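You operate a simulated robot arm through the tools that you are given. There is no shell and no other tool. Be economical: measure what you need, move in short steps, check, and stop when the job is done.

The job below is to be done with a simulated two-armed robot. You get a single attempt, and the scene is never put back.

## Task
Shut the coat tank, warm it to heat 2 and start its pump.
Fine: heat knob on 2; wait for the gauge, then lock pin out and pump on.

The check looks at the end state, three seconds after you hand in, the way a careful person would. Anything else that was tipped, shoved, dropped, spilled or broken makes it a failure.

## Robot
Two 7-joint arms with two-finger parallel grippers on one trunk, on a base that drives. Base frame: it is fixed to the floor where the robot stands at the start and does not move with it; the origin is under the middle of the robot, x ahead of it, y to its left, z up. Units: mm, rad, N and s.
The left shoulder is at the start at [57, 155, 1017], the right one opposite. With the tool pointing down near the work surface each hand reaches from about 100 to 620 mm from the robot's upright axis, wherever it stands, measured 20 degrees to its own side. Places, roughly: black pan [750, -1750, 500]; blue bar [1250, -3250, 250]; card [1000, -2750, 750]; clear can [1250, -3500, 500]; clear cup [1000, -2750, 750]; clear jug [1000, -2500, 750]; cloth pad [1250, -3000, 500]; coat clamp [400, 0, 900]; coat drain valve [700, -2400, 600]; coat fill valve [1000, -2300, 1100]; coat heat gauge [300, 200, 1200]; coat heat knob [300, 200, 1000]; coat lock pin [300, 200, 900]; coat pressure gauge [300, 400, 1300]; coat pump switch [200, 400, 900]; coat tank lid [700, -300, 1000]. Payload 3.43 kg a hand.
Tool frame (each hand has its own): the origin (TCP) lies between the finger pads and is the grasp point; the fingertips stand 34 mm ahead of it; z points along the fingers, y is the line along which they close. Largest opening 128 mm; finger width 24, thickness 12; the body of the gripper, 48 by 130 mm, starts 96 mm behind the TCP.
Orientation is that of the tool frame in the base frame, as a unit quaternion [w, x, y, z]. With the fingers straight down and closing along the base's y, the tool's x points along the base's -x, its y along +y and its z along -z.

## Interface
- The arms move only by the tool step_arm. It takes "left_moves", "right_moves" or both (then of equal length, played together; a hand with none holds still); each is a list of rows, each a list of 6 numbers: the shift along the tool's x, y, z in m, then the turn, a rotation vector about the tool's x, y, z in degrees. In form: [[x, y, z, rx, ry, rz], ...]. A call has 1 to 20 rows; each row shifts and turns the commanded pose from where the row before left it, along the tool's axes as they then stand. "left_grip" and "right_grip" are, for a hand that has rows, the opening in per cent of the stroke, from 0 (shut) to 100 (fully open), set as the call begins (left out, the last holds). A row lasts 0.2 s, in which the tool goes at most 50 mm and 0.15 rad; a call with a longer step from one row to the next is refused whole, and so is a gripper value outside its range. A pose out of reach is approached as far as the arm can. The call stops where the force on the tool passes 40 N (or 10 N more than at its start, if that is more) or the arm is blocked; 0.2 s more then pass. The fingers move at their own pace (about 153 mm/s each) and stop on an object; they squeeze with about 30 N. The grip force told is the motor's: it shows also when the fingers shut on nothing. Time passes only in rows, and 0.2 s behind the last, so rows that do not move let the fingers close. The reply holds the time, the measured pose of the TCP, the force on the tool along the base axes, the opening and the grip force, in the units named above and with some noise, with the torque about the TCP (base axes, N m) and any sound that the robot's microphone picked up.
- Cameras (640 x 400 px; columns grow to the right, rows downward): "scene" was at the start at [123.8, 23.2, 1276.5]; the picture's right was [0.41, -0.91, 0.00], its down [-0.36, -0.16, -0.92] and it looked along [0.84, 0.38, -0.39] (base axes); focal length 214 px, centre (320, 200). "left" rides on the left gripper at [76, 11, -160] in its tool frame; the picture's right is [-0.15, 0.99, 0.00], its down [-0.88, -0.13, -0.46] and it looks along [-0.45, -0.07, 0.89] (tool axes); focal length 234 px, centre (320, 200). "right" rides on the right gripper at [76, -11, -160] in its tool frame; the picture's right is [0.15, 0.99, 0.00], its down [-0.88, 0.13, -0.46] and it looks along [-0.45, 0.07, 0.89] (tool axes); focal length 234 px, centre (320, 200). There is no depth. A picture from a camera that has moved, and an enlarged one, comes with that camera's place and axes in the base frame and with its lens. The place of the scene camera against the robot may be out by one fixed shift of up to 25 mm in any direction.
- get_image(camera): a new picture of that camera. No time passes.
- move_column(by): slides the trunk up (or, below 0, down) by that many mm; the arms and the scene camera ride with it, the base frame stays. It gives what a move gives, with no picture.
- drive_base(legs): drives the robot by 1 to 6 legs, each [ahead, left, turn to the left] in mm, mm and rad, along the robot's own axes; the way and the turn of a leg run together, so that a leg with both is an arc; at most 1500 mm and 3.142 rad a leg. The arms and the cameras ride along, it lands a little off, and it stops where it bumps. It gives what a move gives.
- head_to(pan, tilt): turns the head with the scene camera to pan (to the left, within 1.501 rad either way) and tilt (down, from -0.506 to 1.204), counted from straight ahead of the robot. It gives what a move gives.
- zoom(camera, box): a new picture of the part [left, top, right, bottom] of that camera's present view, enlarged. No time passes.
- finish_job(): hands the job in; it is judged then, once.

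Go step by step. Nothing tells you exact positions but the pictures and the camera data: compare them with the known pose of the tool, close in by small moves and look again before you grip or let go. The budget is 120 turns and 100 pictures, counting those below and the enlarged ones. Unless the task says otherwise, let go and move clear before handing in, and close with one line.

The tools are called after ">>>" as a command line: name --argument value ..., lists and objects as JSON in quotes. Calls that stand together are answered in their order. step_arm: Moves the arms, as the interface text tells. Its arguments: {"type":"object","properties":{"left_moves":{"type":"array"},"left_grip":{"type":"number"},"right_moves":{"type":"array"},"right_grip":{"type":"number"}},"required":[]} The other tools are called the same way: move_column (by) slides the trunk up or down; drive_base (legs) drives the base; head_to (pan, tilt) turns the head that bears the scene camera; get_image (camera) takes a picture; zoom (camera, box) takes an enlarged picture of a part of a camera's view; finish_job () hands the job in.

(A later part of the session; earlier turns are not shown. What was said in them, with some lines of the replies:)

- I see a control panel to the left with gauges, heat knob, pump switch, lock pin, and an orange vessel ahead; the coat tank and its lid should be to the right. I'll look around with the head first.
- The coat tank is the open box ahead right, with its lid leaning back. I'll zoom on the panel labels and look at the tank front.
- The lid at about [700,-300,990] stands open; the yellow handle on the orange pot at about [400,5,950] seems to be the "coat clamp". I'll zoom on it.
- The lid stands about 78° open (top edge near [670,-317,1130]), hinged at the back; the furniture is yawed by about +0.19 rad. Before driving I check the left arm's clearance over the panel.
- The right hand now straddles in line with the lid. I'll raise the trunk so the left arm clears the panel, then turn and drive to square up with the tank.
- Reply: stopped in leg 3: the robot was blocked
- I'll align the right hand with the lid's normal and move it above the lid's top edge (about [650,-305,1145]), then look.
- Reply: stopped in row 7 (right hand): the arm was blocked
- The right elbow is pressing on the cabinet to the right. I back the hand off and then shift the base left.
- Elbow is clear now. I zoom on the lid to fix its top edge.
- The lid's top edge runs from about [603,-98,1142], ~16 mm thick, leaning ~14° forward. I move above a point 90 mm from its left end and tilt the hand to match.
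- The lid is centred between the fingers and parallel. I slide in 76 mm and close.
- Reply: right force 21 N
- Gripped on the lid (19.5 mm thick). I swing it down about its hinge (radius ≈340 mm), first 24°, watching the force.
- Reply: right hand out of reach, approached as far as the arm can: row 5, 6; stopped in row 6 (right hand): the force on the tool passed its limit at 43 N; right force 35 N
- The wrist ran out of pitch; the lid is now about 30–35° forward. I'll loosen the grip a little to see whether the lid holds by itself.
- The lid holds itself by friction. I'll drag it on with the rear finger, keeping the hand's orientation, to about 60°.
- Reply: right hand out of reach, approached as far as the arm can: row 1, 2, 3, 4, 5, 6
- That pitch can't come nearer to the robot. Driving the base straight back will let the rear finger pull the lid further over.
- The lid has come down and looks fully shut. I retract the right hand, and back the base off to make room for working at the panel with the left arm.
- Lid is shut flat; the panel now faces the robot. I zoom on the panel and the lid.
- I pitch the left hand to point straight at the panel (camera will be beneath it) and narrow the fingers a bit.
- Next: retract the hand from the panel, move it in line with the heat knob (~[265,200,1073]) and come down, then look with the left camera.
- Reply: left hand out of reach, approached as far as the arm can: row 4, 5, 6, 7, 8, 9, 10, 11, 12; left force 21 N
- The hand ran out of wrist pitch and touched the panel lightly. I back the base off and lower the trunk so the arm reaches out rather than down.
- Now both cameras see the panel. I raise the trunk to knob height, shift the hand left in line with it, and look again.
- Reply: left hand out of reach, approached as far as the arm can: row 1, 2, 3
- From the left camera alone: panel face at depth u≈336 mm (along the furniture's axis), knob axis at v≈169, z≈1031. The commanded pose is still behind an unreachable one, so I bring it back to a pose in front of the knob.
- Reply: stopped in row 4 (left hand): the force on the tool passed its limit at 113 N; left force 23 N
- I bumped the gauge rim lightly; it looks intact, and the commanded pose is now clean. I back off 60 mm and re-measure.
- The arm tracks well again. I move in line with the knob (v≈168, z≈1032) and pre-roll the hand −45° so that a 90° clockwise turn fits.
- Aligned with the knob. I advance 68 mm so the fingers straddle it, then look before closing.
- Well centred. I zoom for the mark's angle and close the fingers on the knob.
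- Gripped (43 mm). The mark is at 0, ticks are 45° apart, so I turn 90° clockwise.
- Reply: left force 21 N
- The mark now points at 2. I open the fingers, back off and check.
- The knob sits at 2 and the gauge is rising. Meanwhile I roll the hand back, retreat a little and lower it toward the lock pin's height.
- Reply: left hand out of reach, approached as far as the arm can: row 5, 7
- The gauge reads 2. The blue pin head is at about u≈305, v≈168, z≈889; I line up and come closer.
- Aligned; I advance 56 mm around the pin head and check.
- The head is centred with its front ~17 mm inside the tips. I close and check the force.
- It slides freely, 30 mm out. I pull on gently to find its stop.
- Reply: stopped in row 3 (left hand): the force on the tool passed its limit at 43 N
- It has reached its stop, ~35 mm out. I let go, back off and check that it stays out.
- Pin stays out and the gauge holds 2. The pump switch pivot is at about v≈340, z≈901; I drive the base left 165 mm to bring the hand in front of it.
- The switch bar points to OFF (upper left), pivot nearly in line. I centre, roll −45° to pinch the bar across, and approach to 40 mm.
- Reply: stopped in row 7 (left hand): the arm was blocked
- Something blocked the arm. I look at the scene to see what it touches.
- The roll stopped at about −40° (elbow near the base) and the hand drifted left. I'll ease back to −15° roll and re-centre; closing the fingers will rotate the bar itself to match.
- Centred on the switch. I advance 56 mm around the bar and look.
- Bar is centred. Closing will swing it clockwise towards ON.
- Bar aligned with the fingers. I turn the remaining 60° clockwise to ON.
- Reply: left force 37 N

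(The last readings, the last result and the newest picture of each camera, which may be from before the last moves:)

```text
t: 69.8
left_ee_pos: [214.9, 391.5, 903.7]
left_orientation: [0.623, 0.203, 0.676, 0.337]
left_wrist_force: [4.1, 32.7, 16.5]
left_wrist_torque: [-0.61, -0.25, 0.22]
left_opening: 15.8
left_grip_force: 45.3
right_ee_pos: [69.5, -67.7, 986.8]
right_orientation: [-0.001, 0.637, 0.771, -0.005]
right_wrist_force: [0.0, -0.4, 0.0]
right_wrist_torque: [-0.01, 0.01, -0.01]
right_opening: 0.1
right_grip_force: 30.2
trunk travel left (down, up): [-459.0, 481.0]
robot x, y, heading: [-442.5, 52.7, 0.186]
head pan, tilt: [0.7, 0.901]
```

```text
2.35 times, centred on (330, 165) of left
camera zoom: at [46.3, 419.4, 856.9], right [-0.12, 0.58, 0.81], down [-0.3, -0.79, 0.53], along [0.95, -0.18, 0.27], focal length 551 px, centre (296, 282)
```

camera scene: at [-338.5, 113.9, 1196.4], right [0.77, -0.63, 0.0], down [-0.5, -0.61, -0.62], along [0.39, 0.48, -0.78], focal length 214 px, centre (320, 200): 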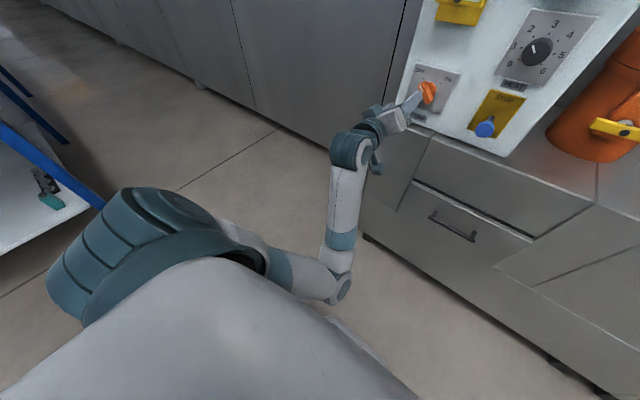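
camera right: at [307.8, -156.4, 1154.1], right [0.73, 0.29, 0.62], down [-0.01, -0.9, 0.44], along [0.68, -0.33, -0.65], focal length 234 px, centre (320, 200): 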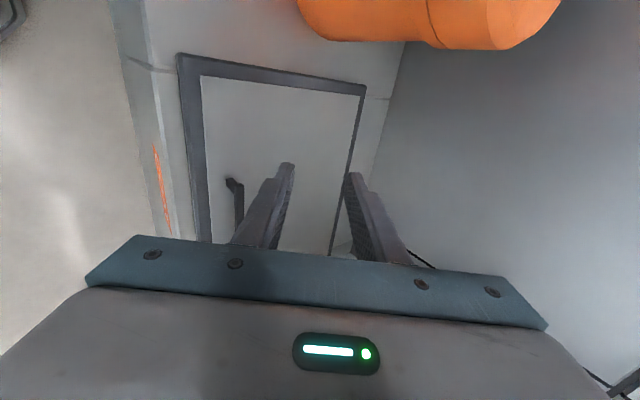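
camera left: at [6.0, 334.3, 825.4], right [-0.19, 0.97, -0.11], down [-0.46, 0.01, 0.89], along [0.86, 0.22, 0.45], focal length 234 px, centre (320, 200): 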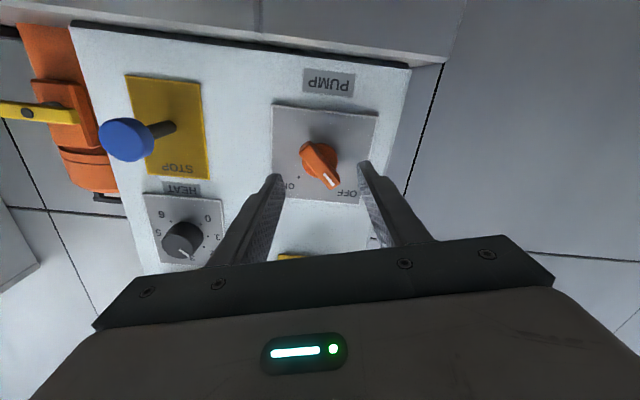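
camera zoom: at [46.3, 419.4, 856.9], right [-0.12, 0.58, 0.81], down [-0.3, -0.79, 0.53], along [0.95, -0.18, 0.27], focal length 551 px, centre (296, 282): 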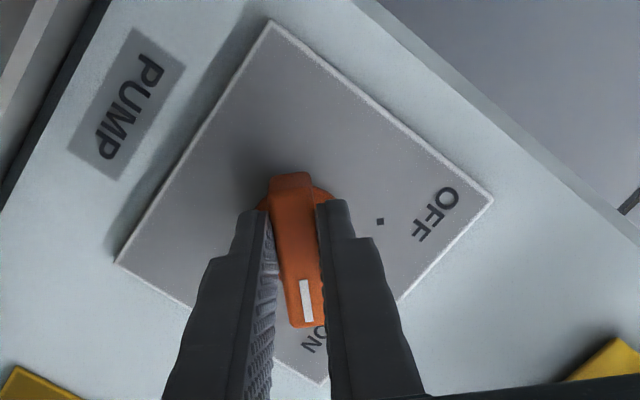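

The bar points at ON. I release, back off and check the panel.

>>> step_arm --left_moves '[[0, 0, 0, 0, 0, 0], [0, 0, 0, 0, 0, 0], [0, 0, -0.025, 0, 0, 0], [0, 0, -0.03, 0, 0, 0]]' --left_grip 50

>>> get_image --camera "left"

>>> head_to --pan 0.1 --tilt 0.5

>>> get_image --camera "scene"

```text
t: 70.8
left_ee_pos: [160.9, 373.9, 900.5]
left_orientation: [0.623, 0.207, 0.677, 0.335]
left_wrist_force: [-0.1, 0.6, 0.3]
left_wrist_torque: [-0.03, 0.01, -0.01]
left_opening: 63.9
left_grip_force: 0.2
right_ee_pos: [69.6, -72.2, 985.2]
right_orientation: [-0.003, 0.638, 0.77, -0.003]
right_wrist_force: [0.2, 0.4, -0.3]
right_wrist_torque: [-0.01, -0.02, -0.02]
right_opening: 0.1
right_grip_force: 29.9
trunk travel left (down, up): [-459.0, 481.0]
robot x, y, heading: [-444.4, 54.6, 0.185]
head pan, tilt: [0.7, 0.901]
```

```text
35 pictures are left
camera left: at [-7.3, 403.0, 855.3], right [-0.11, 0.58, 0.81], down [-0.31, -0.79, 0.53], along [0.94, -0.19, 0.27], focal length 234 px, centre (320, 200)
```

left: 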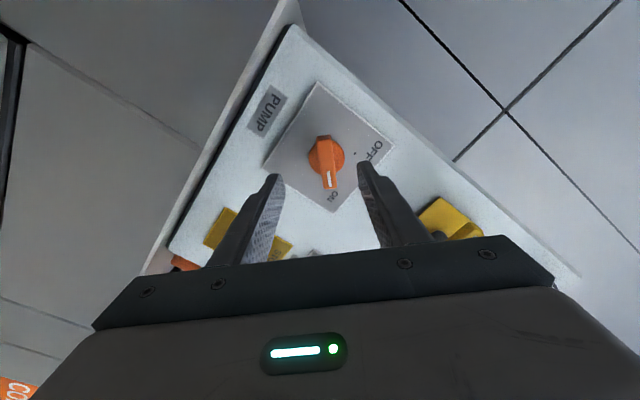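

```text
t: 71.8
left_ee_pos: [162.3, 373.0, 901.6]
left_orientation: [0.622, 0.207, 0.677, 0.335]
left_wrist_force: [0.8, 0.4, 0.3]
left_wrist_torque: [0.03, -0.01, 0.01]
left_opening: 64.3
left_grip_force: 0.0
right_ee_pos: [69.9, -72.6, 985.1]
right_orientation: [-0.003, 0.637, 0.771, -0.003]
right_wrist_force: [-0.5, 0.0, 0.8]
right_wrist_torque: [0.0, 0.02, -0.02]
right_opening: 0.0
right_grip_force: 29.8
trunk travel left (down, up): [-459.0, 481.0]
robot x, y, heading: [-442.0, 53.9, 0.183]
head pan, tilt: [0.099, 0.499]
```

```text
34 pictures are left
camera scene: at [-299.1, 81.2, 1230.2], right [0.28, -0.96, 0.0], down [-0.46, -0.13, -0.88], along [0.84, 0.25, -0.48], focal length 214 px, centre (320, 200)
```

scene: 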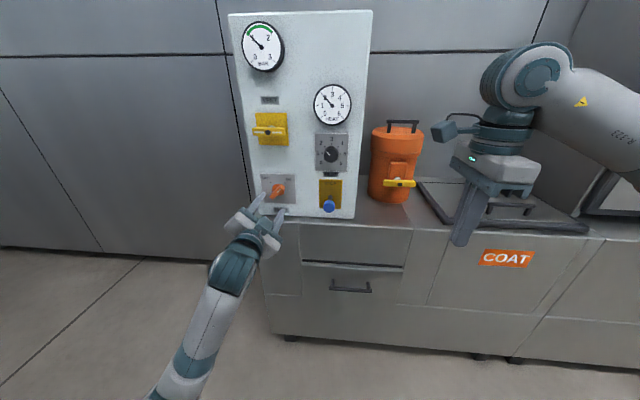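

The pump runs: pressure is climbing. I back the robot clear and take a last look at all the states.

>>> drive_base --legs '[[-150, 0, 0]]'

>>> zoom --camera "scene" --box '[220, 30, 400, 230]'

>>> zoom --camera "scene" --box '[340, 120, 580, 280]'

```text
t: 73.1
left_ee_pos: [13.1, 345.6, 902.8]
left_orientation: [0.623, 0.207, 0.676, 0.335]
left_wrist_force: [-0.9, -0.7, 0.7]
left_wrist_torque: [0.0, 0.02, 0.01]
left_opening: 63.8
left_grip_force: 0.1
right_ee_pos: [-78.2, -99.8, 985.4]
right_orientation: [-0.002, 0.636, 0.771, -0.003]
right_wrist_force: [-0.8, 0.3, -0.2]
right_wrist_torque: [-0.01, -0.04, -0.01]
right_opening: 0.1
right_grip_force: 30.0
trunk travel left (down, up): [-459.0, 481.0]
robot x, y, heading: [-588.1, 23.7, 0.188]
head pan, tilt: [0.099, 0.499]
```

```text
2.00 times, centred on (310, 130) of scene
camera zoom: at [-448.3, 53.2, 1230.4], right [0.28, -0.96, 0.0], down [-0.46, -0.13, -0.88], along [0.84, 0.25, -0.48], focal length 429 px, centre (340, 340)
```

zoom: 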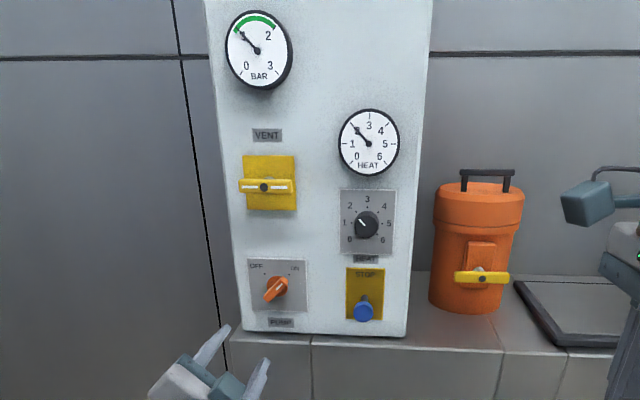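

```text
2.50 times, centred on (460, 200) of scene
camera zoom: at [-448.3, 53.2, 1230.4], right [0.28, -0.96, 0.0], down [-0.46, -0.13, -0.88], along [0.84, 0.25, -0.48], focal length 536 px, centre (-30, 200)
```

zoom: 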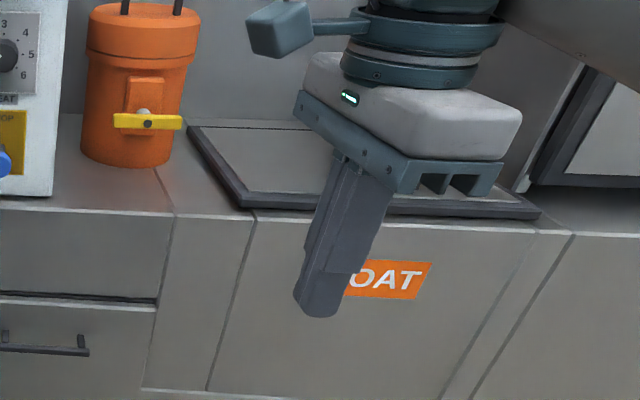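

The lid is shut, the heat knob and gauge are at 2, the lock pin is out, the pump is on with pressure in the green, and both hands are clear. Handing in.

>>> finish_job

```text
The job is handed in.
```

The coat tank's lid is shut, the heat knob is on 2 with the gauge at 2, the lock pin is out, and the pump is on with pressure at about 1 bar; on the way the left hand knocked the heat gauge rim once (113 N), which left no damage I could see.
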